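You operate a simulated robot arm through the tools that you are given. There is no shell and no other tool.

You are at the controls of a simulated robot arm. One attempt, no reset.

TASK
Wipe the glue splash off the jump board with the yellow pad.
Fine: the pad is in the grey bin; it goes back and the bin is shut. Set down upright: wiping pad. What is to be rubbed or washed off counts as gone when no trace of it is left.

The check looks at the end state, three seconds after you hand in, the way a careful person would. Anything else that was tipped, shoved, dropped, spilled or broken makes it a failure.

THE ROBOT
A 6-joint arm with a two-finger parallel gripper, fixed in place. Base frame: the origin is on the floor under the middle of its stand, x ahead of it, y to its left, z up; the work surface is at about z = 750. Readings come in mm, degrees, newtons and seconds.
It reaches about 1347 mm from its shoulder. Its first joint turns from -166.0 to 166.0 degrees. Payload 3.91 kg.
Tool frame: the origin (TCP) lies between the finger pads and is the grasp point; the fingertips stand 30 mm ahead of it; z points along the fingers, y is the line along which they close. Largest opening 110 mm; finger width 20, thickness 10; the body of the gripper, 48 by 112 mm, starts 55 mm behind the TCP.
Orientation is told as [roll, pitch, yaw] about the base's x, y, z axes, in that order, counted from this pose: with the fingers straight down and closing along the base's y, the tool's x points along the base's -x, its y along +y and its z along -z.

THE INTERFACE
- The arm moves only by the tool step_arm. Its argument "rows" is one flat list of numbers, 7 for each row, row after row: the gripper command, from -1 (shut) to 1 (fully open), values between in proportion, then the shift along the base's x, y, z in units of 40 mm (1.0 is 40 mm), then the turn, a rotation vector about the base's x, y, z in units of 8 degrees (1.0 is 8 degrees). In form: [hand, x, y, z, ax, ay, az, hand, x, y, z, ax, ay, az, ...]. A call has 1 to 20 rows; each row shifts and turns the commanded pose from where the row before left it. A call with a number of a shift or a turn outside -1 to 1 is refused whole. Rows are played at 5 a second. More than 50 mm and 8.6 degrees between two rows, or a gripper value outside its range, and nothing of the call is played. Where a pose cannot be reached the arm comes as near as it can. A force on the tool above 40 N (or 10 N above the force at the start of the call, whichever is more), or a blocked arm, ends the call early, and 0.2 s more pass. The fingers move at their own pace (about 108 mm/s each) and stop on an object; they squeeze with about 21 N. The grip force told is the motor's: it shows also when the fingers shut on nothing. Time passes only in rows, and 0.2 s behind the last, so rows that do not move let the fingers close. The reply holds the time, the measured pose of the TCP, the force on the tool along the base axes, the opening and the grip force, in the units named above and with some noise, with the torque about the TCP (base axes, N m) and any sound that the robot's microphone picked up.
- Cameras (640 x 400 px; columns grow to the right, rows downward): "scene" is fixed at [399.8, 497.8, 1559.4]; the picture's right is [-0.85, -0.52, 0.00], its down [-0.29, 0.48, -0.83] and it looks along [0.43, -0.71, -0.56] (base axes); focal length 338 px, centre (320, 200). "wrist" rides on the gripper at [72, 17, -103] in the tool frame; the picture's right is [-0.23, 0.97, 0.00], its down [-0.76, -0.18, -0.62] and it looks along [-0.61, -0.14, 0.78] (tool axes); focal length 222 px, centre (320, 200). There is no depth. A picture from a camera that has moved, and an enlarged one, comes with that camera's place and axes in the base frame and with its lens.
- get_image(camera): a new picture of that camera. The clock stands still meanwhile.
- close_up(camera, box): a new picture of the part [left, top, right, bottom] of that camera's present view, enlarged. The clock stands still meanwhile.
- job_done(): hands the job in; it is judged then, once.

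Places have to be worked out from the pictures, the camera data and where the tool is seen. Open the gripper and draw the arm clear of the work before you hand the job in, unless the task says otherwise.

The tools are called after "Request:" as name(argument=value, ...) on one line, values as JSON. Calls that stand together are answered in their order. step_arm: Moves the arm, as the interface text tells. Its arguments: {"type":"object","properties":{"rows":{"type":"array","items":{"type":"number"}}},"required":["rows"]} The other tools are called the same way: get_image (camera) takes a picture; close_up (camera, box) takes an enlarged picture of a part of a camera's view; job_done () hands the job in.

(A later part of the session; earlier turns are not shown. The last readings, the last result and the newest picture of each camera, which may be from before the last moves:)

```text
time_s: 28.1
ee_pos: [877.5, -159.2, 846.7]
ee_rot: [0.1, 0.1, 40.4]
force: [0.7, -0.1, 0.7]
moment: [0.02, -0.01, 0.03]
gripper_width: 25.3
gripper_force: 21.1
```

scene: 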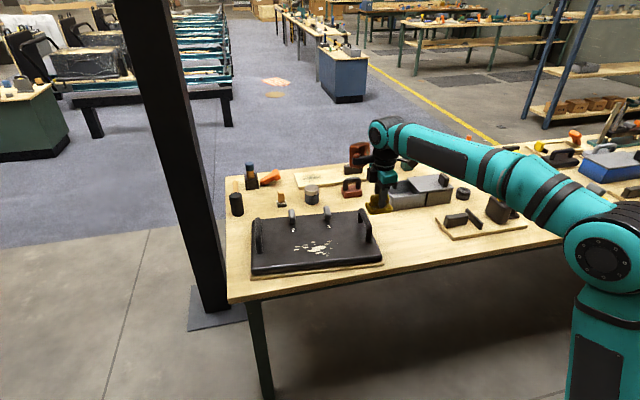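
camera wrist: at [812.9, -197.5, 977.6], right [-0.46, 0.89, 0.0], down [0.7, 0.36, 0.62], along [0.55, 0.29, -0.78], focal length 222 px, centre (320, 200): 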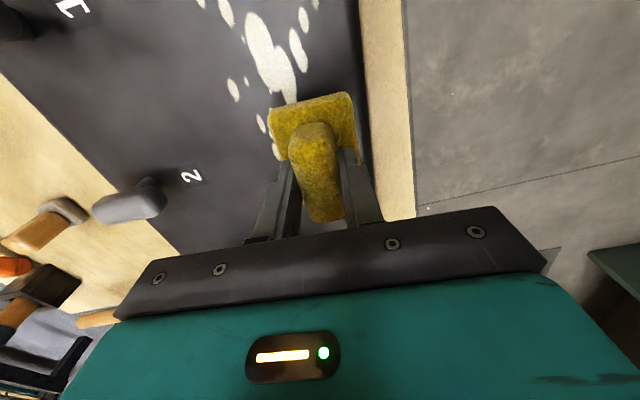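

Still free; a few more small steps.

Request:
step_arm(rows=[-1, 0, 0, -0.04, 0, 0, 0, -1, 0, 0, -0.04, 0, 0, 0, -1, 0, 0, -0.04, 0, 0, 0])

Request:
close_up(camera="scene", box=[260, 190, 380, 270])

```text
time_s: 28.9
ee_pos: [878.0, -160.6, 843.0]
ee_rot: [0.0, 0.0, 40.5]
force: [2.2, 0.9, 26.9]
moment: [0.06, -0.06, 0.01]
gripper_width: 26.0
gripper_force: 20.8
```

```text
5.00 times, centred on (320, 230) of scene
camera zoom: at [399.8, 497.8, 1559.4], right [-0.85, -0.52, 0.0], down [-0.29, 0.48, -0.83], along [0.43, -0.71, -0.56], focal length 1689 px, centre (320, 50)
```

zoom: 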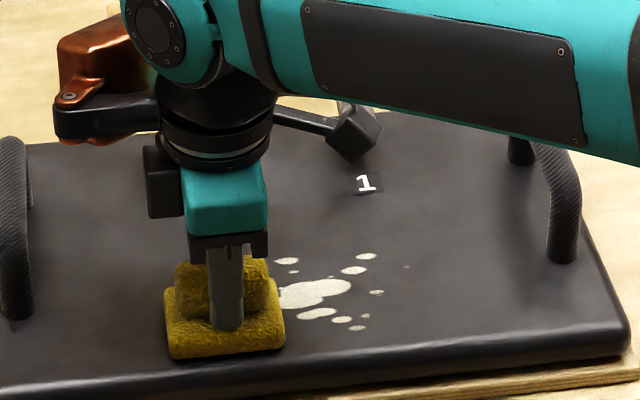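

Contact at z ≈ 843 with 27 N. I ease off 1 mm and make a first careful stroke along the board.

Request:
step_arm(rows=[-1, 0, 0, 0.03, 0, 0, 0, -1, -0.2456, -0.209, 0, 0, 0, 0, -1, -0.2456, -0.209, 0, 0, 0, 0, -1, -0.2456, -0.209, 0, 0, 0, 0])

Request:
close_up(camera="scene", box=[260, 190, 380, 270])

```text
time_s: 29.9
ee_pos: [846.2, -184.8, 843.1]
ee_rot: [0.1, 0.1, 40.5]
force: [0.6, 3.9, 12.6]
moment: [0.11, -0.18, 0.0]
gripper_width: 25.1
gripper_force: 20.6
```

```text
5.00 times, centred on (320, 230) of scene
camera zoom: at [399.8, 497.8, 1559.4], right [-0.85, -0.52, 0.0], down [-0.29, 0.48, -0.83], along [0.43, -0.71, -0.56], focal length 1689 px, centre (320, 50)
```

zoom: 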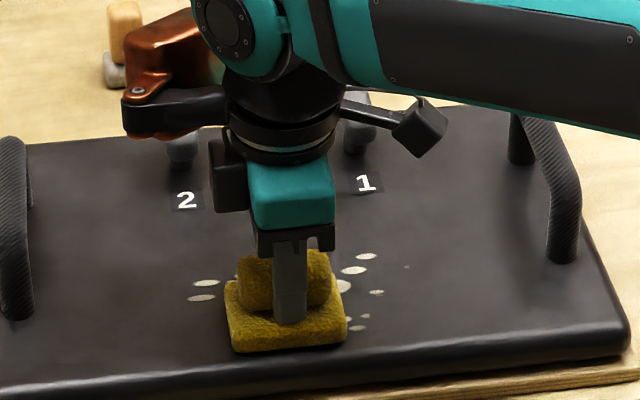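

Pressure is about 13 N and the board stays put. I continue this lane, shift 17 mm across, and stroke back.

Request:
step_arm(rows=[-1, -0.2456, -0.209, 0, 0, 0, 0, -1, -0.2456, -0.209, 0, 0, 0, 0, -1, -0.2456, -0.209, 0, 0, 0, 0, -1, -0.2456, -0.209, 0, 0, 0, 0, -1, -0.2456, -0.209, 0, 0, 0, 0])

Request:
close_up(camera="scene", box=[260, 190, 380, 270])

```text
time_s: 31.1
ee_pos: [799.7, -228.1, 844.5]
ee_rot: [0.0, 0.1, 40.4]
force: [-0.3, 0.6, 5.6]
moment: [-0.05, 0.03, -0.02]
gripper_width: 25.4
gripper_force: 21.3
```

```text
5.00 times, centred on (320, 230) of scene
camera zoom: at [399.8, 497.8, 1559.4], right [-0.85, -0.52, 0.0], down [-0.29, 0.48, -0.83], along [0.43, -0.71, -0.56], focal length 1689 px, centre (320, 50)
```

zoom: 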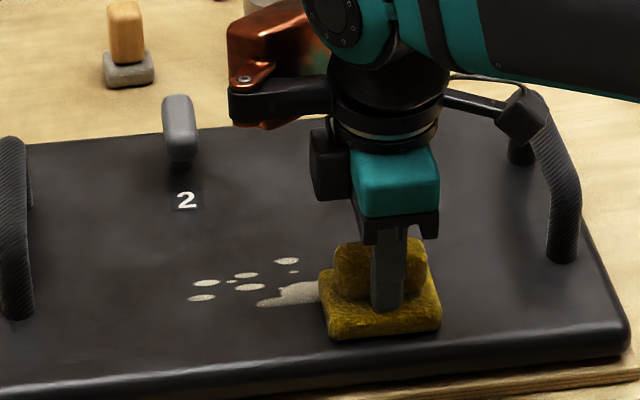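

The wiped lane is cleaner, with a faint rest at the blob's edge, and the pressure fell to 6 N. I press 1 mm more, shift 17 mm across and stroke back.

Request:
step_arm(rows=[-1, 0.2754, -0.3236, -0.03, 0, 0, 0, -1, 0.2456, 0.209, 0, 0, 0, 0, -1, 0.2456, 0.209, 0, 0, 0, 0, -1, 0.2456, 0.209, 0, 0, 0, 0, -1, 0.2456, 0.209, 0, 0, 0, 0, -1, 0.2456, 0.209, 0, 0, 0, 0, -1, 0.2456, 0.209, 0, 0, 0, 0, -1, 0.2456, 0.209, 0, 0, 0, 0, -1, 0.2456, 0.209, 0, 0, 0, 0])

Request:
close_up(camera="scene", box=[260, 190, 380, 270])

Request:
close_up(camera="wrist", box=[200, 0, 440, 150])

```text
time_s: 33.1
ee_pos: [889.1, -173.5, 844.1]
ee_rot: [0.1, -0.1, 40.4]
force: [-3.0, -1.1, 8.5]
moment: [-0.01, 0.05, 0.01]
gripper_width: 25.3
gripper_force: 20.7
```

```text
5.00 times, centred on (320, 230) of scene
camera zoom: at [399.8, 497.8, 1559.4], right [-0.85, -0.52, 0.0], down [-0.29, 0.48, -0.83], along [0.43, -0.71, -0.56], focal length 1689 px, centre (320, 50)
```

zoom: 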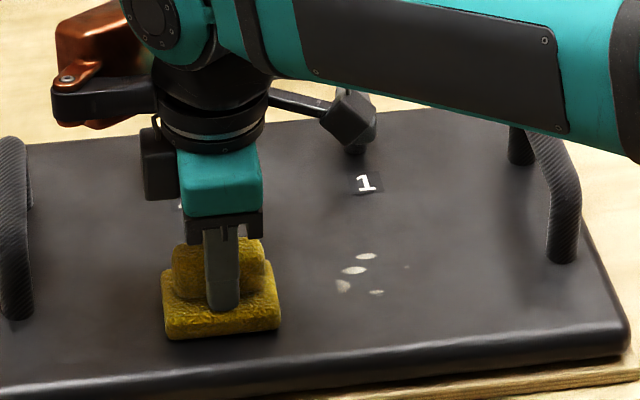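

```text
2.67 times, centred on (320, 75) of wrist
camera zoom: at [823.1, -208.2, 945.5], right [-0.46, 0.89, 0.0], down [0.7, 0.36, 0.62], along [0.55, 0.29, -0.78], focal length 592 px, centre (320, 533)
```

zoom: 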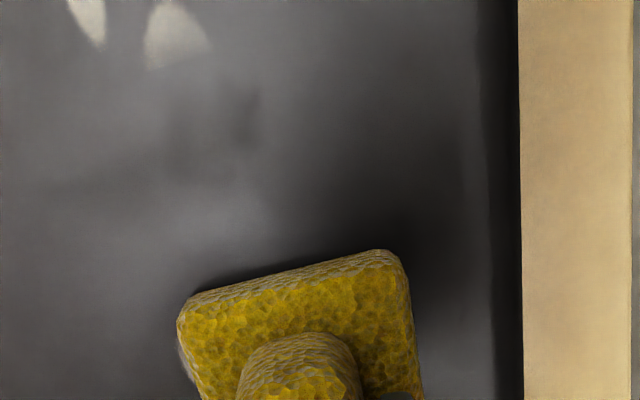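

Very effective: only spots at the right part remain. I press slightly more and do two further lanes, reaching farther to the right.

Request:
step_arm(rows=[-1, 0.2754, -0.3236, -0.015, 0, 0, 0, -1, -0.2456, -0.209, 0, 0, 0, 0, -1, -0.2456, -0.209, 0, 0, 0, 0, -1, -0.2456, -0.209, 0, 0, 0, 0, -1, -0.2456, -0.209, 0, 0, 0, 0, -1, -0.2456, -0.209, 0, 0, 0, 0, -1, -0.2456, -0.209, 0, 0, 0, 0, -1, -0.2456, -0.209, 0, 0, 0, 0, -1, -0.2456, -0.209, 0, 0, 0, 0, -1, -0.2456, -0.209, 0, 0, 0, 0])

Request:
close_up(camera="scene", box=[260, 190, 380, 270])

```text
time_s: 35.3
ee_pos: [811.9, -258.9, 844.4]
ee_rot: [0.0, 0.0, 40.4]
force: [8.2, 6.6, 30.6]
moment: [0.13, -0.13, 0.02]
gripper_width: 25.3
gripper_force: 21.2
```

```text
5.00 times, centred on (320, 230) of scene
camera zoom: at [399.8, 497.8, 1559.4], right [-0.85, -0.52, 0.0], down [-0.29, 0.48, -0.83], along [0.43, -0.71, -0.56], focal length 1689 px, centre (320, 50)
```

zoom: 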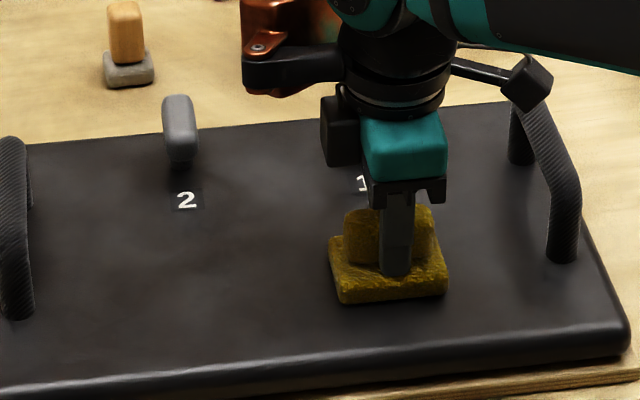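

Only the area under the pad is left to judge. Pressure rose to 31 N, so I ease off 0.8 mm and do the last lane back at the far side.

Request:
step_arm(rows=[-1, 0, 0, 0.02, 0, 0, 0, -1, 0.2592, -0.3046, 0, 0, 0, 0, -1, 0.2456, 0.209, 0, 0, 0, 0, -1, 0.2456, 0.209, 0, 0, 0, 0, -1, 0.2456, 0.209, 0, 0, 0, 0, -1, 0.2456, 0.209, 0, 0, 0, 0, -1, 0.2456, 0.209, 0, 0, 0, 0, -1, 0.2456, 0.209, 0, 0, 0, 0, -1, 0.2456, 0.209, 0, 0, 0, 0, -1, 0.2456, 0.209, 0, 0, 0, 0, -1, 0.2456, 0.209, 0, 0, 0, 0])

Request:
close_up(camera="scene", box=[260, 190, 380, 270])

Request:
get_image(camera="wrist")

```text
time_s: 37.7
ee_pos: [909.9, -199.1, 843.2]
ee_rot: [0.1, 0.0, 40.4]
force: [-5.5, -3.6, 15.4]
moment: [-0.11, 0.08, -0.02]
gripper_width: 25.4
gripper_force: 21.2
```

```text
5.00 times, centred on (320, 230) of scene
camera zoom: at [399.8, 497.8, 1559.4], right [-0.85, -0.52, 0.0], down [-0.29, 0.48, -0.83], along [0.43, -0.71, -0.56], focal length 1689 px, centre (320, 50)
```

zoom: 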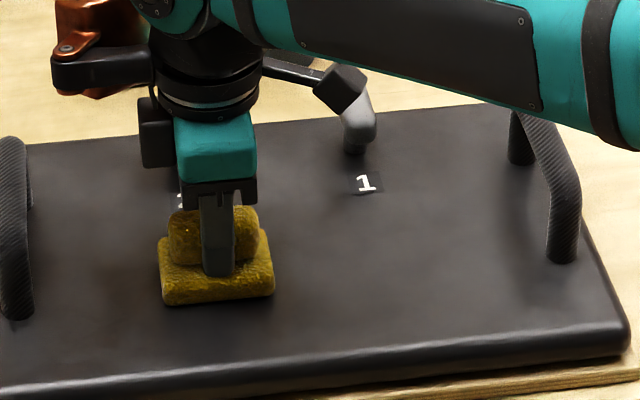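

```text
taken
camera wrist: at [843.9, -233.5, 945.2], right [-0.46, 0.89, 0.0], down [0.7, 0.36, 0.62], along [0.55, 0.29, -0.78], focal length 222 px, centre (320, 200)
```

wrist: 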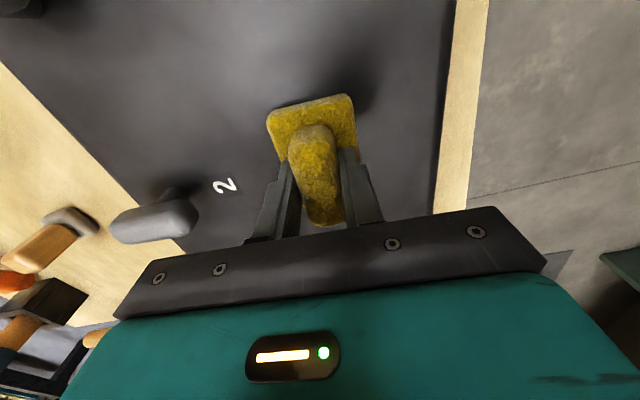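

No glue is visible any more. For certainty I make a second pass over all lanes at the same pressure before lifting to inspect.

Request:
step_arm(rows=[-1, -0.162, 0.19, 0, 0, 0, 0, -1, -0.2456, -0.209, 0, 0, 0, 0, -1, -0.2456, -0.209, 0, 0, 0, 0, -1, -0.2456, -0.209, 0, 0, 0, 0, -1, -0.2456, -0.209, 0, 0, 0, 0, -1, -0.2456, -0.209, 0, 0, 0, 0, -1, -0.2456, -0.209, 0, 0, 0, 0, -1, -0.2456, -0.209, 0, 0, 0, 0, -1, -0.2456, -0.209, 0, 0, 0, 0, -1, -0.2456, -0.209, 0, 0, 0, 0])

```text
time_s: 39.9
ee_pos: [815.2, -266.1, 844.1]
ee_rot: [0.2, 0.1, 40.4]
force: [1.1, 3.4, 13.2]
moment: [0.03, -0.09, 0.0]
gripper_width: 25.3
gripper_force: 20.8
```

Pressure is steady at 13 N. I shift 20 mm to the near side and stroke back.

Request:
step_arm(rows=[-1, -0.324, 0.381, 0, 0, 0, 0, -1, 0.2456, 0.209, 0, 0, 0, 0, -1, 0.2456, 0.209, 0, 0, 0, 0, -1, 0.2456, 0.209, 0, 0, 0, 0, -1, 0.2456, 0.209, 0, 0, 0, 0, -1, 0.2456, 0.209, 0, 0, 0, 0, -1, 0.2456, 0.209, 0, 0, 0, 0, -1, 0.2456, 0.209, 0, 0, 0, 0, -1, 0.2456, 0.209, 0, 0, 0, 0, -1, 0.2456, 0.209, 0, 0, 0, 0])

```text
time_s: 42.1
ee_pos: [890.5, -175.6, 843.7]
ee_rot: [0.1, 0.0, 40.5]
force: [-4.9, -3.3, 17.5]
moment: [-0.08, 0.09, 0.04]
gripper_width: 25.2
gripper_force: 20.9
```

Last repeat lane along the near side.

Request:
step_arm(rows=[-1, -0.324, 0.381, 0, 0, 0, 0, -1, -0.2456, -0.209, 0, 0, 0, 0, -1, -0.2456, -0.209, 0, 0, 0, 0, -1, -0.2456, -0.209, 0, 0, 0, 0, -1, -0.2456, -0.209, 0, 0, 0, 0, -1, -0.2456, -0.209, 0, 0, 0, 0, -1, -0.2456, -0.209, 0, 0, 0, 0, -1, -0.2456, -0.209, 0, 0, 0, 0, -1, -0.2456, -0.209, 0, 0, 0, 0, -1, -0.2456, -0.209, 0, 0, 0, 0])

Request:
close_up(camera="scene", box=[260, 190, 380, 270])

```text
time_s: 44.3
ee_pos: [788.0, -236.7, 843.8]
ee_rot: [0.0, 0.1, 40.4]
force: [1.3, 2.1, 11.1]
moment: [0.03, -0.1, 0.02]
gripper_width: 25.2
gripper_force: 20.7
```

```text
5.00 times, centred on (320, 230) of scene
camera zoom: at [399.8, 497.8, 1559.4], right [-0.85, -0.52, 0.0], down [-0.29, 0.48, -0.83], along [0.43, -0.71, -0.56], focal length 1689 px, centre (320, 50)
```

zoom: 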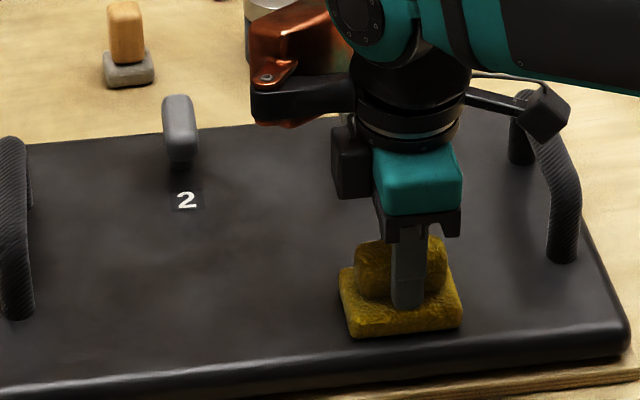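

It looks clean from the scene camera. I lift the pad straight up and check the board from above with the wrist camera.

Request:
step_arm(rows=[-1, 0, 0, 0.75, 0, 0, 0, -1, 0, 0, 1, 0, 0, 0, -1, 0, 0, 1, 0, 0, 0, -1, 0, 0, 1, 0, 0, 0, -1, 0.8, 0.4, 0, 0, 0, 0, -1, 0.8, 0.4, 0, 0, 0, 0, -1, 0.8, 0.4, 0, 0, 0, 0])

Request:
get_image(camera="wrist")

Request:
close_up(camera="wrist", box=[180, 0, 460, 120])

Request:
close_up(camera="scene", box=[240, 200, 390, 290])

```text
time_s: 45.9
ee_pos: [886.8, -188.8, 992.1]
ee_rot: [0.1, 0.0, 40.2]
force: [-0.4, 0.4, 0.5]
moment: [0.03, -0.06, -0.01]
gripper_width: 25.2
gripper_force: 21.2
```

```text
taken
camera wrist: at [819.8, -223.6, 1093.8], right [-0.46, 0.89, 0.0], down [0.7, 0.36, 0.62], along [0.55, 0.29, -0.78], focal length 222 px, centre (320, 200)
```

wrist: 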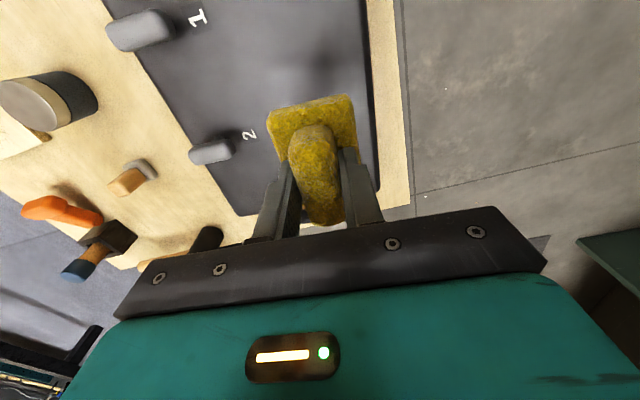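

```text
2.29 times, centred on (320, 60) of wrist
camera zoom: at [819.8, -223.6, 1093.8], right [-0.46, 0.89, 0.0], down [0.7, 0.36, 0.62], along [0.55, 0.29, -0.78], focal length 508 px, centre (320, 520)
```

zoom: 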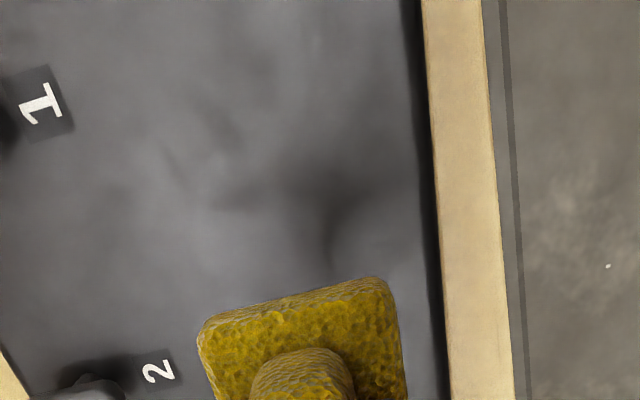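

```text
4.27 times, centred on (315, 245) of scene
camera zoom: at [399.8, 497.8, 1559.4], right [-0.85, -0.52, 0.0], down [-0.29, 0.48, -0.83], along [0.43, -0.71, -0.56], focal length 1441 px, centre (341, 8)
```

zoom: 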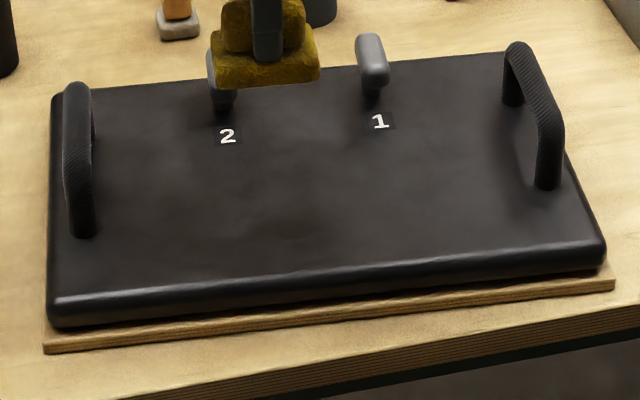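

The board is spotless and has not moved. I carry the pad back above the bin, turning back to yaw 45°.

Request:
step_arm(rows=[-1, -0.29, -0.955, -0.042, 0, 0, 0.0457, -1, -0.29, -0.955, -0.042, 0, 0, 0.0457, -1, -0.29, -0.955, -0.042, 0, 0, 0.0457, -1, -0.29, -0.955, -0.042, 0, 0, 0.0457, -1, -0.29, -0.955, -0.042, 0, 0, 0.0457, -1, -0.29, -0.955, -0.042, 0, 0, 0.0457, -1, -0.29, -0.955, -0.042, 0, 0, 0.0457, -1, -0.29, -0.955, -0.042, 0, 0, 0.0457, -1, -0.29, -0.955, -0.042, 0, 0, 0.0457, -1, -0.29, -0.955, -0.042, 0, 0, 0.0457, -1, -0.29, -0.955, -0.042, 0, 0, 0.0457, -1, -0.29, -0.955, -0.042, 0, 0, 0.0457, -1, -0.29, -0.955, -0.042, 0, 0, 0.0457])

Request:
get_image(camera="wrist")

Request:
close_up(camera="scene", box=[350, 120, 480, 215])

```text
time_s: 48.7
ee_pos: [735.2, -684.5, 970.1]
ee_rot: [0.2, 0.0, 45.3]
force: [0.7, 1.3, 0.6]
moment: [-0.08, 0.04, 0.0]
gripper_width: 25.3
gripper_force: 20.8
```

```text
taken
camera wrist: at [673.4, -724.5, 1071.1], right [-0.53, 0.85, 0.0], down [0.66, 0.42, 0.62], along [0.53, 0.33, -0.78], focal length 222 px, centre (320, 200)
```

wrist: 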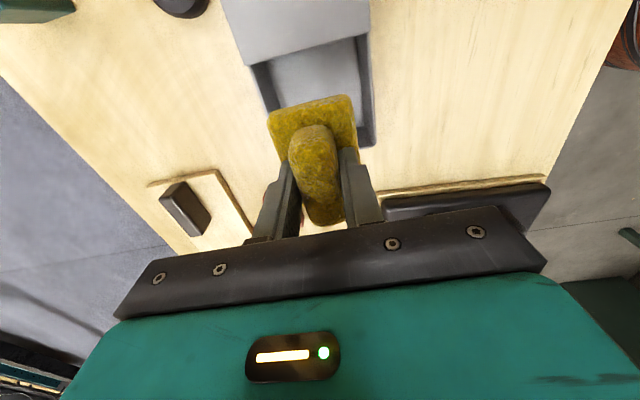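

```text
4.21 times, centred on (415, 168) of scene
camera zoom: at [399.8, 497.8, 1559.4], right [-0.85, -0.52, 0.0], down [-0.29, 0.48, -0.83], along [0.43, -0.71, -0.56], focal length 1422 px, centre (-80, 337)
```

zoom: 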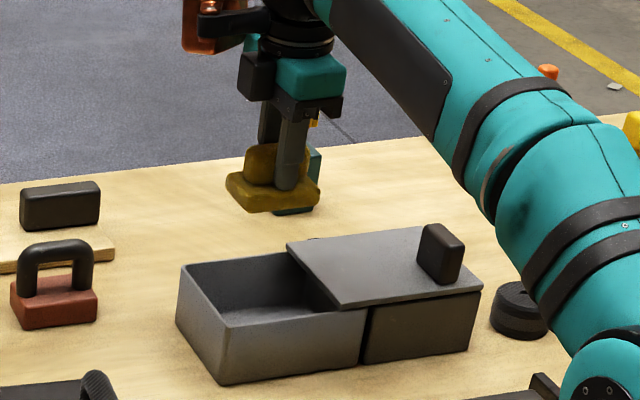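

The view matches the one right after lifting, so the pad is over its old place. I lower it into the bin, slowing down near the floor.

Request:
step_arm(rows=[-1, 0, 0, -0.9, 0, 0, 0, -1, 0, 0, -0.9, 0, 0, 0, -1, 0, 0, -0.9, 0, 0, 0, -1, 0, 0, -0.5, 0, 0, 0, -1, 0, 0, -0.4, 0, 0, 0])

Request:
close_up(camera="wrist", box=[200, 50, 440, 240])

```text
time_s: 49.9
ee_pos: [734.3, -685.6, 825.5]
ee_rot: [0.0, 0.0, 45.2]
force: [0.4, 0.3, -0.5]
moment: [0.01, -0.03, -0.01]
gripper_width: 25.4
gripper_force: 20.4
```

```text
2.11 times, centred on (320, 145) of wrist
camera zoom: at [672.1, -725.7, 927.0], right [-0.53, 0.85, 0.0], down [0.66, 0.41, 0.62], along [0.53, 0.33, -0.78], focal length 468 px, centre (320, 316)
```

zoom: 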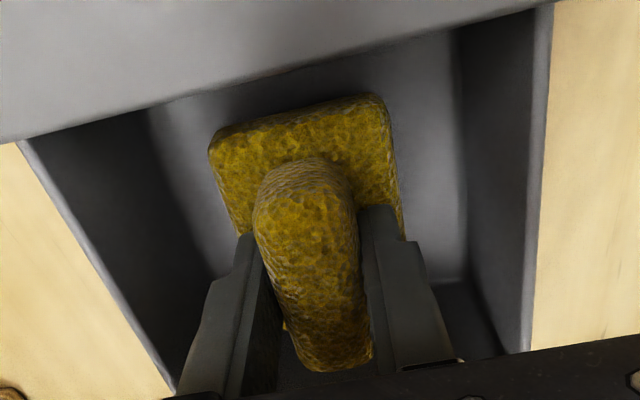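

The pad is free of the walls and the lid edge. I lower the rest in small steps until the floor is felt.

Request:
step_arm(rows=[-1, 0, 0, -0.15, 0, 0, 0, -1, 0, 0, -0.1, 0, 0, 0, -1, 0, 0, -0.06, 0, 0, 0, -1, 0, 0, -0.03, 0, 0, 0])

```text
time_s: 50.9
ee_pos: [735.7, -684.8, 813.3]
ee_rot: [0.1, 0.1, 45.3]
force: [-0.5, 0.3, -0.2]
moment: [-0.04, 0.01, 0.01]
gripper_width: 25.1
gripper_force: 20.8
```

No contact at 813; I continue by 1 mm steps.

Request:
step_arm(rows=[-1, 0, 0, -0.04, 0, 0, 0, -1, 0, 0, -0.04, 0, 0, 0, -1, 0, 0, -0.025, 0, 0, 0])

```text
time_s: 51.7
ee_pos: [734.9, -685.8, 808.3]
ee_rot: [0.2, 0.0, 45.1]
force: [0.0, -0.4, -0.7]
moment: [0.0, 0.01, -0.02]
gripper_width: 25.3
gripper_force: 21.3
```

Request:
step_arm(rows=[-1, 0, 0, -0.025, 0, 0, 0, -1, 0, 0, -0.02, 0, 0, 0])

```text
time_s: 52.3
ee_pos: [735.6, -685.1, 807.1]
ee_rot: [0.1, -0.1, 45.3]
force: [-0.2, 0.2, 0.6]
moment: [0.01, -0.01, -0.01]
gripper_width: 25.1
gripper_force: 21.2
```

Still no clear contact at 807 (the pad likely shifted a little in the grip while pressing). I go on by 1 mm steps.

Request:
step_arm(rows=[-1, 0, 0, -0.025, 0, 0, 0, -1, 0, 0, -0.025, 0, 0, 0])

```text
time_s: 52.9
ee_pos: [735.9, -686.4, 805.3]
ee_rot: [0.1, 0.0, 45.2]
force: [-0.2, 0.8, -1.0]
moment: [0.01, -0.02, -0.02]
gripper_width: 25.2
gripper_force: 21.4
```

A few more 1 mm steps; the images suggest the pad slid up about 2–3 mm in the fingers.

Request:
step_arm(rows=[-1, 0, 0, -0.025, 0, 0, 0, -1, 0, 0, -0.025, 0, 0, 0])

Request:
close_up(camera="wrist", box=[200, 50, 440, 240])

Request:
close_up(camera="scene", box=[370, 150, 460, 215])

```text
time_s: 53.5
ee_pos: [735.0, -685.6, 806.7]
ee_rot: [-0.1, 0.0, 45.3]
force: [3.1, -4.3, 16.8]
moment: [-0.08, -0.07, 0.01]
gripper_width: 25.4
gripper_force: 20.9
```

```text
2.11 times, centred on (320, 145) of wrist
camera zoom: at [672.8, -725.0, 906.4], right [-0.53, 0.85, 0.0], down [0.66, 0.42, 0.62], along [0.53, 0.33, -0.78], focal length 468 px, centre (320, 316)
```

zoom: 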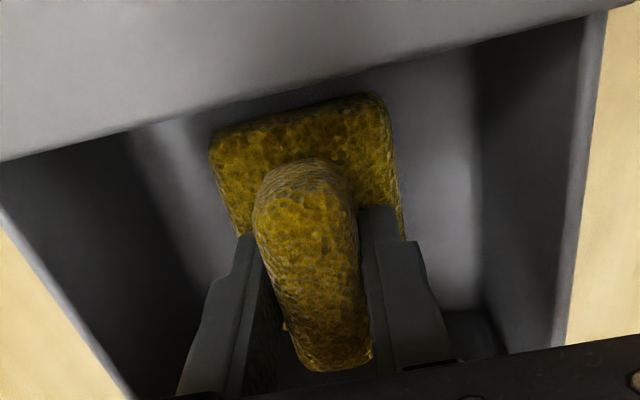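

```text
6.15 times, centred on (415, 182) of scene
camera zoom: at [399.8, 497.8, 1559.4], right [-0.85, -0.52, 0.0], down [-0.29, 0.48, -0.83], along [0.43, -0.71, -0.56], focal length 2078 px, centre (-265, 308)
```

zoom: 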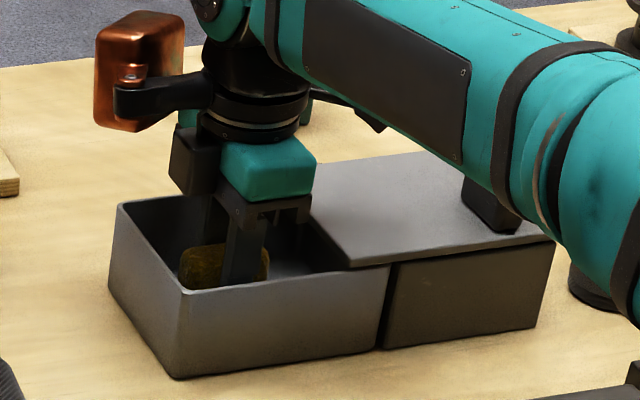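

The floor is felt (17 N). I ease up 1 mm, open the fingers to 55 mm and rise straight out.

Request:
step_arm(rows=[-1, 0, 0, 0.025, 0, 0, 0, -0.4, 0, 0, 0, 0, 0, 0, 0, 0, 0, 0, 0, 0, 0, 0, 0, 0, 0, 0, 0, 0, 0, 0, 0, 0.3, 0, 0, 0, 0, 0, 0, 0.8, 0, 0, 0, 0, 0, 0, 0.9, 0, 0, 0])

Request:
get_image(camera="wrist")

Request:
close_up(camera="scene", box=[350, 120, 480, 215])

```text
time_s: 55.1
ee_pos: [735.2, -682.9, 882.4]
ee_rot: [0.2, 0.0, 45.3]
force: [0.4, -0.2, -1.2]
moment: [0.02, 0.03, 0.02]
gripper_width: 55.0
gripper_force: 0.1
```

```text
taken
camera wrist: at [672.4, -724.4, 984.9], right [-0.53, 0.85, 0.0], down [0.66, 0.41, 0.62], along [0.53, 0.33, -0.78], focal length 222 px, centre (320, 200)
```

wrist: 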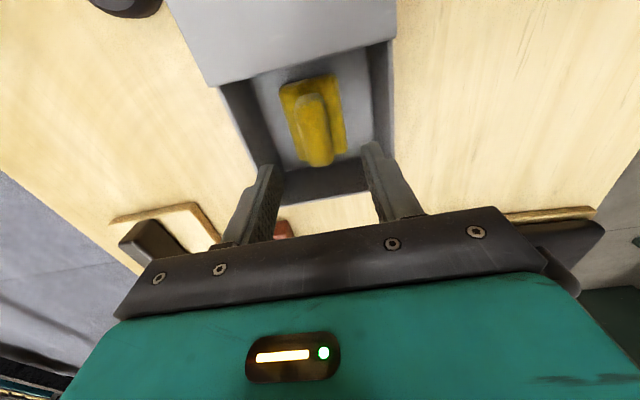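

```text
4.21 times, centred on (415, 168) of scene
camera zoom: at [399.8, 497.8, 1559.4], right [-0.85, -0.52, 0.0], down [-0.29, 0.48, -0.83], along [0.43, -0.71, -0.56], focal length 1422 px, centre (-80, 337)
```

zoom: 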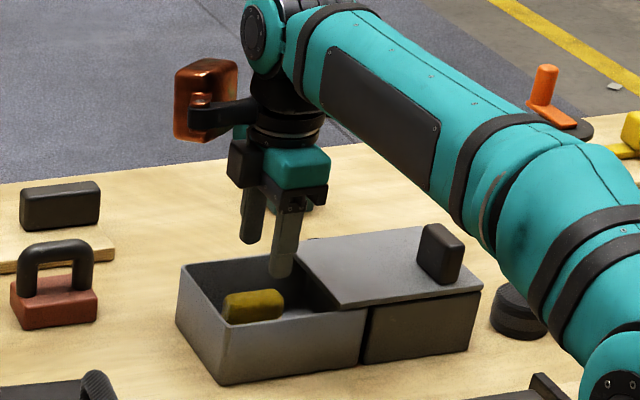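

The pad stands upright in the bin. I rise, turn the wrist back to yaw -45° and go above the lid handle near (590, -790).

Request:
step_arm(rows=[0, 0, 0, 0.95, 0, 0, 0, 0, 0, 0, 0.95, 0, 0, 0, 0, -0.302, -0.225, 0, 0, 0, -0.9375, 0, -0.302, -0.225, 0, 0, 0, -0.9375, 0, -0.302, -0.225, 0, 0, 0, -0.9375, 0, -0.302, -0.225, 0, 0, 0, -0.9375, 0, -0.302, -0.225, 0, 0, 0, -0.9375, 0, -0.302, -0.225, 0, 0, 0, -0.9375, 0, -0.302, -0.225, 0, 0, 0, -0.9375, 0, -0.302, -0.225, 0, 0, 0, -0.9375, 0, -0.302, -0.225, 0, 0, 0, -0.9375, 0, -0.302, -0.225, 0, 0, 0, -0.9375, 0, -0.302, -0.225, 0, 0, 0, -0.9375, 0, -0.302, -0.225, 0, 0, 0, -0.9375])

Request:
get_image(camera="wrist")

Request:
close_up(camera="scene", box=[350, 120, 480, 215])

```text
time_s: 58.1
ee_pos: [590.8, -793.1, 959.9]
ee_rot: [0.2, 0.1, -44.9]
force: [0.6, 0.1, -1.2]
moment: [0.02, 0.06, -0.02]
gripper_width: 55.2
gripper_force: 0.0
```

```text
taken
camera wrist: at [550.8, -730.0, 1060.9], right [0.85, 0.53, 0.0], down [0.41, -0.66, 0.62], along [0.33, -0.53, -0.78], focal length 222 px, centre (320, 200)
```

wrist: 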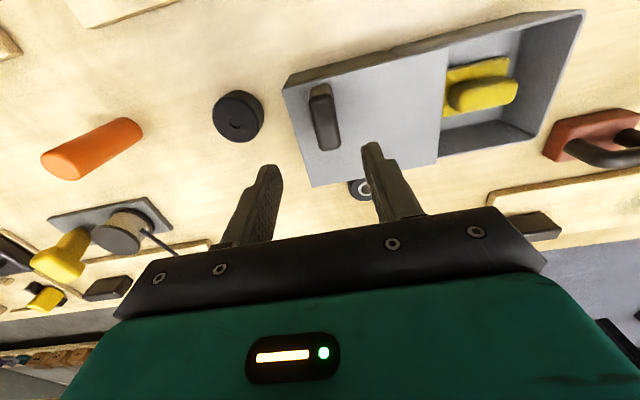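

```text
4.21 times, centred on (415, 168) of scene
camera zoom: at [399.8, 497.8, 1559.4], right [-0.85, -0.52, 0.0], down [-0.29, 0.48, -0.83], along [0.43, -0.71, -0.56], focal length 1422 px, centre (-80, 337)
```

zoom: 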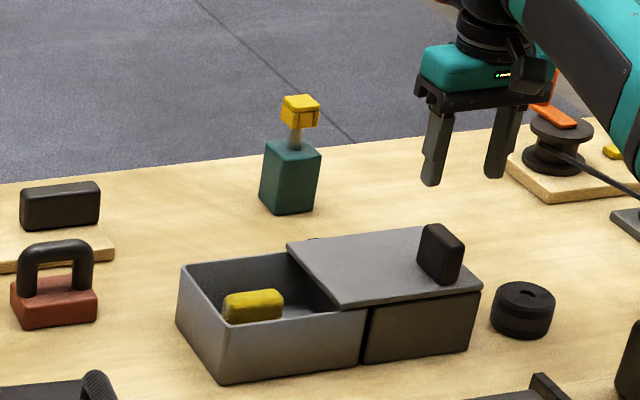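

The handle's centre is at about (591, -788). I trim 2–3 mm, go down to z ≈ 860 and close on it.

Request:
step_arm(rows=[0, 0.02, 0.09, -0.8, 0, 0, 0, 0, 0, 0, -0.8, 0, 0, 0, 0, 0, 0, -0.5, 0, 0, 0, 0, 0, 0, -0.38, 0, 0, 0, -0.5, 0, 0, 0, 0, 0, 0, -1, 0, 0, 0, 0, 0, 0, -1, 0, 0, 0, 0, 0, 0])

Request:
get_image(camera="wrist")

```text
time_s: 59.7
ee_pos: [590.4, -788.9, 860.9]
ee_rot: [0.1, 0.1, -44.8]
force: [0.6, 4.6, -3.4]
moment: [-1.15, -0.05, -0.78]
gripper_width: 21.7
gripper_force: 44.9
```

```text
taken
camera wrist: at [550.6, -725.4, 961.8], right [0.85, 0.53, 0.0], down [0.41, -0.66, 0.62], along [0.33, -0.53, -0.78], focal length 222 px, centre (320, 200)
```

wrist: 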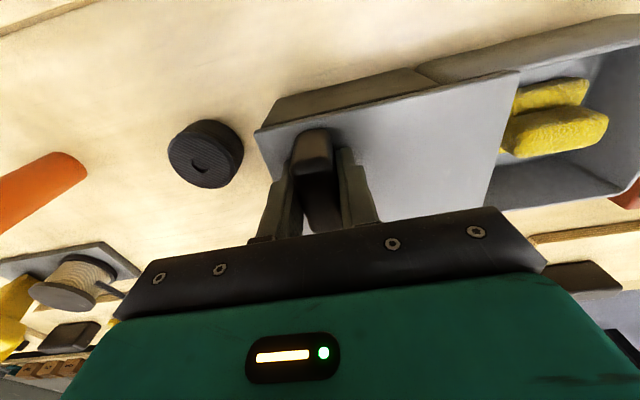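

The handle is gripped again. I slide the lid back towards closed in moderate steps, watching the side force.

Request:
step_arm(rows=[-1, 0.15, 0.147, 0, 0, 0, 0, -1, 0.25, 0.246, 0, 0, 0, 0, -1, 0.25, 0.246, 0, 0, 0, 0, -1, 0.25, 0.246, 0, 0, 0, 0])

```text
time_s: 60.7
ee_pos: [626.2, -752.3, 860.8]
ee_rot: [0.1, 0.2, -44.8]
force: [-20.7, 25.5, -13.4]
moment: [-0.47, 0.99, -0.89]
gripper_width: 22.0
gripper_force: 45.1
```

The guide pulls the tool about 33 N to the near side, so I relieve 2.5 mm that way and 1 mm down before going on.

Request:
step_arm(rows=[-1, -0.044, 0.044, -0.025, 0, 0, 0])

```text
time_s: 61.1
ee_pos: [626.6, -752.9, 860.6]
ee_rot: [0.1, -0.3, -44.8]
force: [11.4, -9.8, 1.6]
moment: [0.08, 0.74, -0.89]
gripper_width: 22.2
gripper_force: 45.5
```

Slightly overdone (+15 N now); I take back 0.7 mm and slide on.

Request:
step_arm(rows=[-1, 0.0125, -0.0125, 0, 0, 0, 0, -1, 0.2, 0.2, 0, 0, 0, 0, -1, 0.2, 0.2, 0, 0, 0, 0])

```text
time_s: 61.9
ee_pos: [641.0, -736.6, 860.1]
ee_rot: [0.0, 0.0, -44.8]
force: [21.9, -17.5, 20.0]
moment: [-0.31, 0.67, -0.83]
gripper_width: 22.0
gripper_force: 44.7
```

Side force is now +28 N with 20 N up; I correct 1.4 mm the other way and 0.8 mm up, then slide 11 mm more.

Request:
step_arm(rows=[-1, 0.026, -0.026, 0.02, 0, 0, 0, -1, 0.15, 0.15, 0, 0, 0, 0, -1, 0.15, 0.15, 0, 0, 0, 0])

```text
time_s: 62.7
ee_pos: [651.8, -725.5, 858.5]
ee_rot: [0.2, 0.2, -44.8]
force: [-9.7, 10.0, 5.0]
moment: [0.03, 0.99, -0.78]
gripper_width: 21.9
gripper_force: 45.3
```

Now -14 N; small correction of 0.5 mm and slide another 20 mm.

Request:
step_arm(rows=[-1, -0.009, 0.009, 0, 0, 0, 0, -1, 0.18, 0.18, 0, 0, 0, 0, -1, 0.18, 0.18, 0, 0, 0, 0])

Request:
close_up(camera="scene", box=[370, 140, 480, 215])

```text
time_s: 63.5
ee_pos: [667.3, -711.4, 860.0]
ee_rot: [0.1, 0.1, -44.8]
force: [-12.8, 13.7, -7.7]
moment: [0.18, 1.17, -0.86]
gripper_width: 21.7
gripper_force: 44.8
```

```text
5.33 times, centred on (425, 178) of scene
camera zoom: at [399.8, 497.8, 1559.4], right [-0.85, -0.52, 0.0], down [-0.29, 0.48, -0.83], along [0.43, -0.71, -0.56], focal length 1801 px, centre (-240, 320)
```

zoom: 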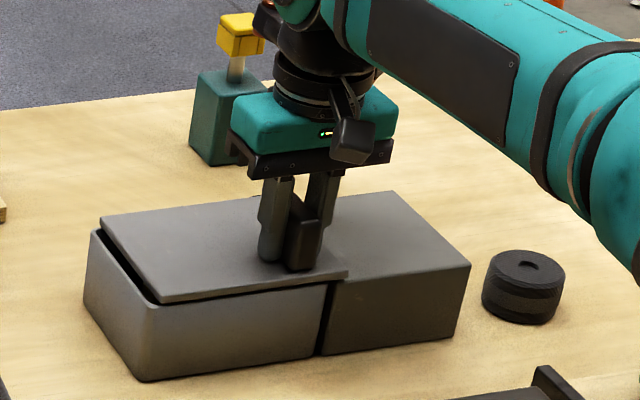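

About 12 mm remain. I correct the side force and push in 3–4 mm steps until the closing stop is felt.

Request:
step_arm(rows=[-1, -0.015, 0.015, 0, 0, 0, 0, -1, 0.07, 0.07, 0, 0, 0, 0, -1, 0.07, 0.07, 0, 0, 0, 0, -1, 0.05, 0.05, 0, 0, 0, 0])

Request:
close_up(camera="scene", box=[370, 140, 480, 215])

```text
time_s: 64.5
ee_pos: [675.6, -703.4, 860.8]
ee_rot: [0.0, 0.1, -44.9]
force: [-13.3, 9.0, -19.4]
moment: [-1.05, 0.08, -0.67]
gripper_width: 22.0
gripper_force: 45.0
```

```text
5.33 times, centred on (425, 178) of scene
camera zoom: at [399.8, 497.8, 1559.4], right [-0.85, -0.52, 0.0], down [-0.29, 0.48, -0.83], along [0.43, -0.71, -0.56], focal length 1801 px, centre (-240, 320)
```

zoom: 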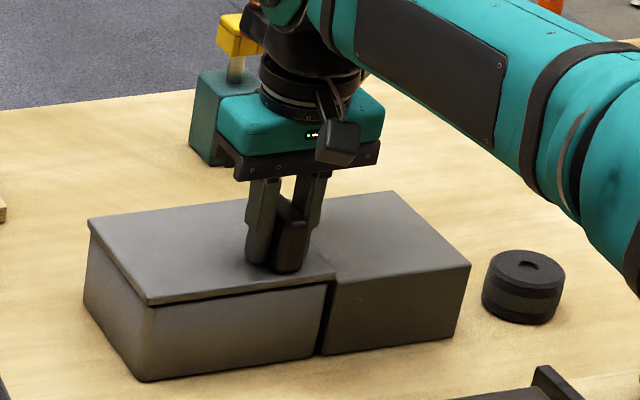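

The lid looks the same as at the start. I push 2 mm more to confirm the closing stop.

Request:
step_arm(rows=[-1, -0.015, 0.015, -0.02, 0, 0, 0, -1, 0.035, 0.035, 0, 0, 0, 0, -1, 0.02, 0.02, 0, 0, 0, 0])

```text
time_s: 65.3
ee_pos: [674.6, -703.6, 860.7]
ee_rot: [0.2, 0.0, -44.9]
force: [3.9, -27.0, 0.6]
moment: [-0.33, 0.84, -0.33]
gripper_width: 22.0
gripper_force: 45.5
```

The stop is felt (16 N against closing), so the bin is shut. I relax the forces, open the fingers and rise straight up.

Request:
step_arm(rows=[-1, 0.0075, -0.0325, 0, 0, 0, 0, -0.5, 0, 0, 0, 0, 0, 0, 0, 0, 0, 0, 0, 0, 0, 0, 0, 0, 0, 0, 0, 0, 0, 0, 0, 0.5, 0, 0, 0, 0, 0, 0, 0.9, 0, 0, 0, 0, 0, 0, 0.9, 0, 0, 0, 0, 0, 0, 0.9, 0, 0, 0])

Request:
get_image(camera="wrist")

Request:
close_up(camera="scene", box=[370, 140, 480, 215])

```text
time_s: 67.1
ee_pos: [678.3, -703.0, 988.6]
ee_rot: [0.0, 0.1, -44.9]
force: [-0.8, -1.5, 0.0]
moment: [-0.02, 0.01, 0.0]
gripper_width: 55.1
gripper_force: 0.1
```

```text
taken
camera wrist: at [639.4, -641.2, 1090.5], right [0.85, 0.53, 0.0], down [0.42, -0.66, 0.62], along [0.33, -0.53, -0.78], focal length 222 px, centre (320, 200)
```

wrist: 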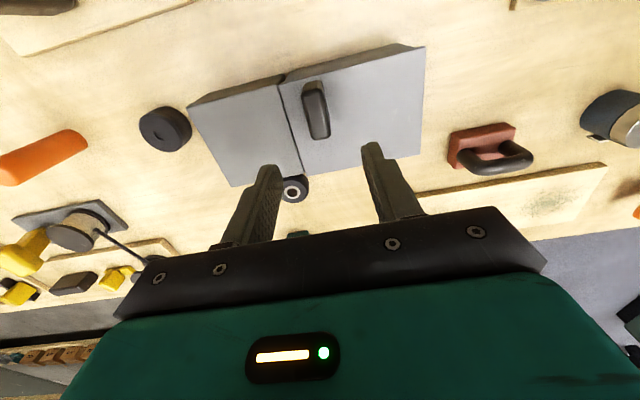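

```text
5.33 times, centred on (425, 178) of scene
camera zoom: at [399.8, 497.8, 1559.4], right [-0.85, -0.52, 0.0], down [-0.29, 0.48, -0.83], along [0.43, -0.71, -0.56], focal length 1801 px, centre (-240, 320)
```

zoom: 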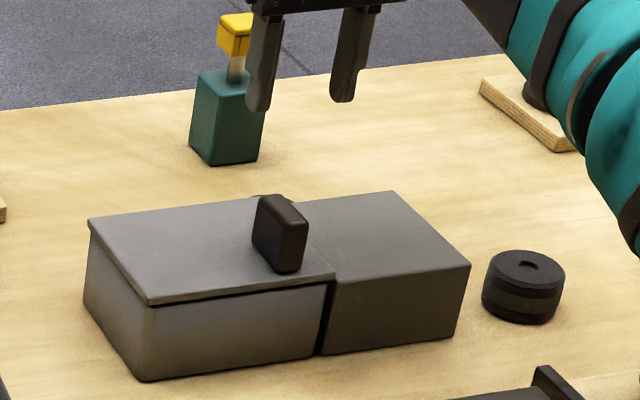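

The bin is shut just as at the start. I open the gripper fully, draw the arm back to its starting pose, and make a last check of the whole scene.

Request:
step_arm(rows=[0.5, 0, 0, 0.8, 0, 0, 0, 1, -0.41, 0.91, 0.3, 0, 0, 0.9375, 1, -0.41, 0.91, 0.3, 0, 0, 0.9375, 1, -0.41, 0.91, 0.3, 0, 0, 0.9375, 1, -0.41, 0.91, 0.3, 0, 0, 0.9375, 1, -0.41, 0.91, 0.3, 0, 0, 0.9375, 1, -0.41, 0.91, 0.3, 0, 0, 0.9375])

Request:
get_image(camera="scene")

Request:
close_up(camera="scene", box=[230, 190, 400, 296])

Request:
close_up(camera="scene", box=[280, 215, 360, 265])

```text
time_s: 68.7
ee_pos: [578.5, -487.1, 1089.9]
ee_rot: [0.1, 0.2, 0.3]
force: [-0.1, -0.8, -1.0]
moment: [0.03, 0.06, -0.01]
gripper_width: 110.1
gripper_force: 0.0
```

```text
taken
```

scene: 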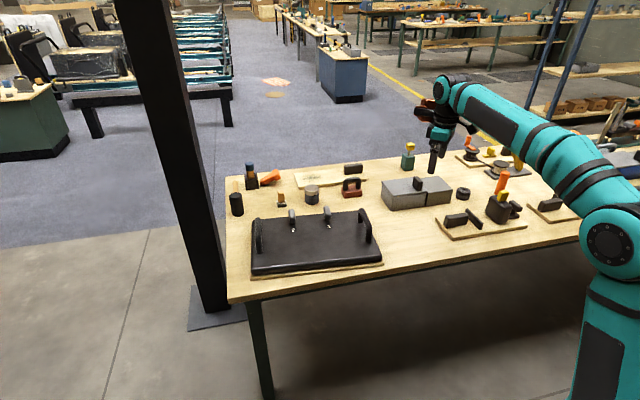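

```text
3.76 times, centred on (315, 243) of scene
camera zoom: at [399.8, 497.8, 1559.4], right [-0.85, -0.52, 0.0], down [-0.29, 0.48, -0.83], along [0.43, -0.71, -0.56], focal length 1272 px, centre (339, 38)
```

zoom: 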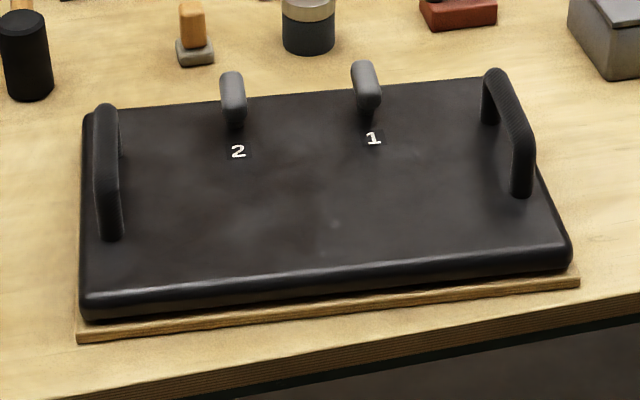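

```text
8.00 times, centred on (320, 240) of scene
camera zoom: at [399.8, 497.8, 1559.4], right [-0.85, -0.52, 0.0], down [-0.29, 0.48, -0.83], along [0.43, -0.71, -0.56], focal length 2702 px, centre (320, -120)
```

zoom: 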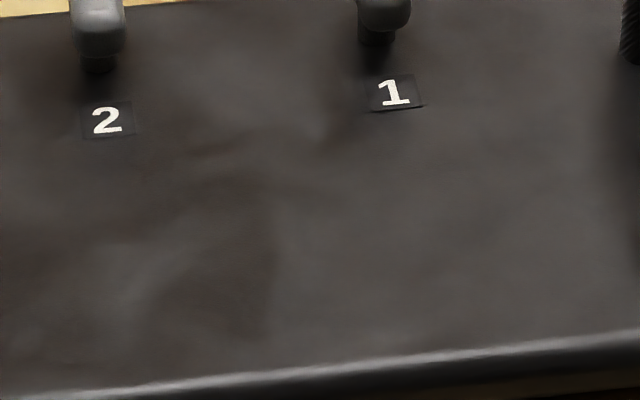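

The board seems clean and everything else is in place, but one close-up hints at a very faint lighter patch near the old blob. I look again at that place enlarged.

Request:
close_up(camera="scene", box=[300, 235, 340, 260])

Request:
close_up(camera="scene", box=[285, 230, 345, 268])

Request:
close_up(camera="wrist", box=[320, 80, 560, 230])

```text
16.00 times, centred on (320, 248) of scene
camera zoom: at [399.8, 497.8, 1559.4], right [-0.85, -0.52, 0.0], down [-0.29, 0.48, -0.83], along [0.43, -0.71, -0.56], focal length 5404 px, centre (320, -560)
```

zoom: 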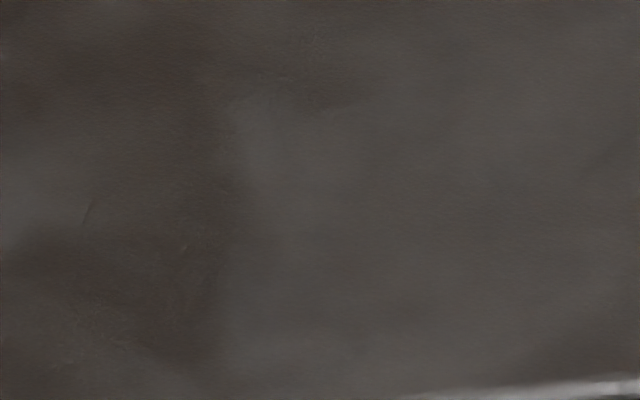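

```text
10.53 times, centred on (315, 249) of scene
camera zoom: at [399.8, 497.8, 1559.4], right [-0.85, -0.52, 0.0], down [-0.29, 0.48, -0.83], along [0.43, -0.71, -0.56], focal length 3555 px, centre (373, -316)
```

zoom: 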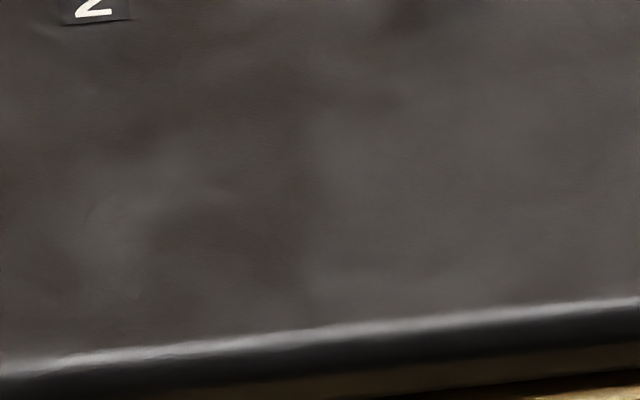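

```text
2.67 times, centred on (440, 155) of wrist
camera zoom: at [507.2, -471.2, 1191.6], right [0.22, 0.97, 0.0], down [0.76, -0.18, 0.62], along [0.61, -0.14, -0.78], focal length 592 px, centre (0, 320)
```

zoom: 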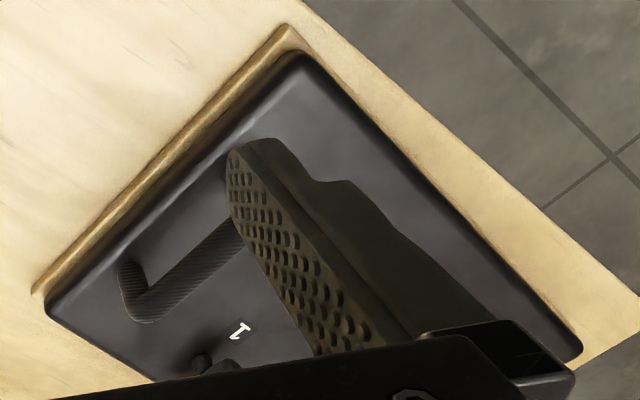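

Only the surface grain shows. To be certain, I take one more look from directly above with the free wrist camera.

Request:
step_arm(rows=[1, 0.94, 0.8, -0.28, 0, 0, 0, 1, 0.94, 0.8, -0.28, 0, 0, 0, 1, 0.94, 0.8, -0.28, 0, 0, 0, 1, 0.94, 0.8, -0.28, 0, 0, 0, 1, 0.94, 0.8, -0.28, 0, 0, 0, 1, 0.94, 0.8, -0.28, 0, 0, 0, 1, 0.94, 0.8, -0.28, 0, 0, 0])

Request:
get_image(camera="wrist")

Request:
close_up(camera="wrist", box=[200, 0, 440, 150])

```text
refused: row 1 steps farther than a row can; nothing moved
```

```text
taken
camera wrist: at [507.2, -471.2, 1191.6], right [0.22, 0.97, 0.0], down [0.76, -0.18, 0.62], along [0.61, -0.14, -0.78], focal length 222 px, centre (320, 200)
```

wrist: 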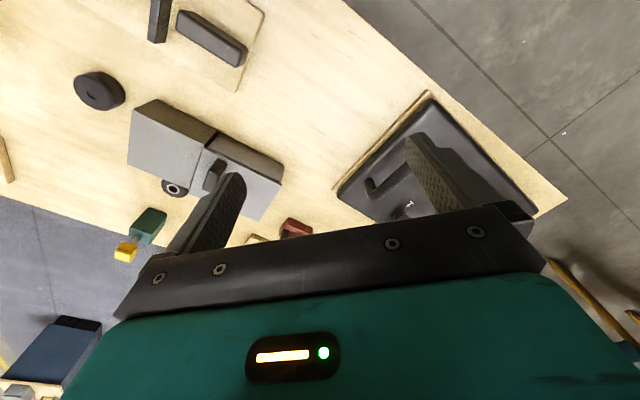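

```text
2.67 times, centred on (320, 75) of wrist
camera zoom: at [507.2, -471.2, 1191.6], right [0.22, 0.97, 0.0], down [0.76, -0.18, 0.62], along [0.61, -0.14, -0.78], focal length 592 px, centre (320, 533)
```

zoom: 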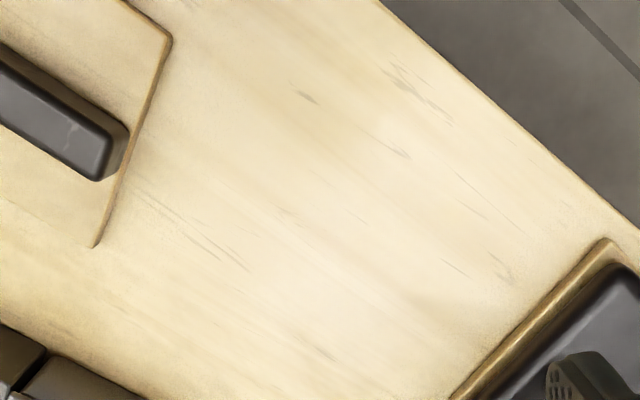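

The row was too long; I repeat it with smaller steps.

Request:
step_arm(rows=[1, 0.75, 0.64, -0.2, 0, 0, 0, 1, 0.75, 0.64, -0.2, 0, 0, 0, 1, 0.75, 0.64, -0.2, 0, 0, 0, 1, 0.75, 0.64, -0.2, 0, 0, 0, 1, 0.75, 0.64, -0.2, 0, 0, 0, 1, 0.75, 0.64, -0.2, 0, 0, 0, 1, 0.75, 0.64, -0.2, 0, 0, 0, 1, 0.75, 0.64, -0.2, 0, 0, 0, 1, 0.75, 0.64, -0.2, 0, 0, 0, 1, 0.75, 0.64, -0.2, 0, 0, 0])

Request:
get_image(camera="wrist")

Request:
close_up(camera="wrist", box=[200, 0, 440, 150])

```text
time_s: 70.9
ee_pos: [878.7, -229.0, 1009.4]
ee_rot: [0.0, -0.1, 0.2]
force: [0.3, -0.7, 0.5]
moment: [0.01, -0.1, -0.03]
gripper_width: 110.0
gripper_force: 0.0
```

```text
taken
camera wrist: at [806.2, -212.3, 1111.0], right [0.22, 0.97, 0.0], down [0.76, -0.18, 0.62], along [0.61, -0.14, -0.78], focal length 222 px, centre (320, 200)
```

wrist: 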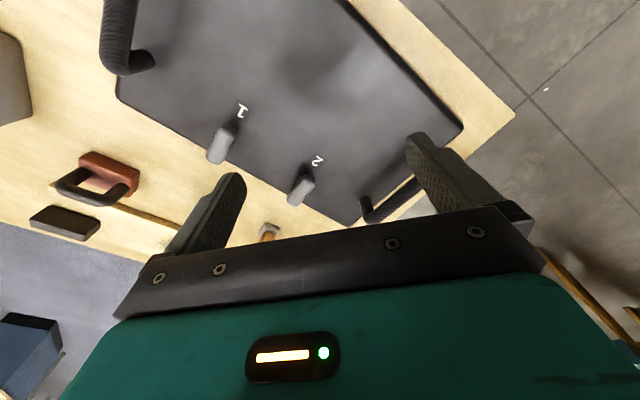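

```text
2.67 times, centred on (320, 75) of wrist
camera zoom: at [806.2, -212.3, 1111.0], right [0.22, 0.97, 0.0], down [0.76, -0.18, 0.62], along [0.61, -0.14, -0.78], focal length 592 px, centre (320, 533)
```

zoom: 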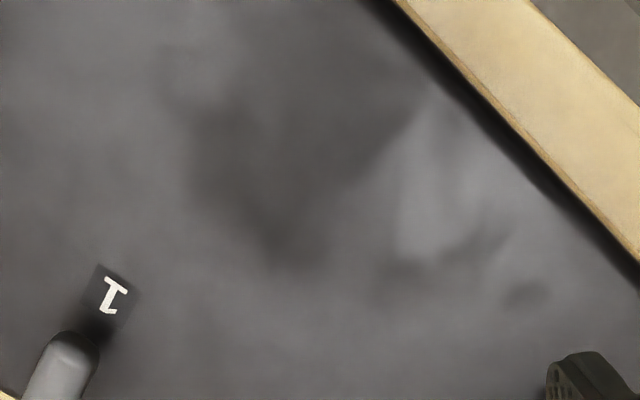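

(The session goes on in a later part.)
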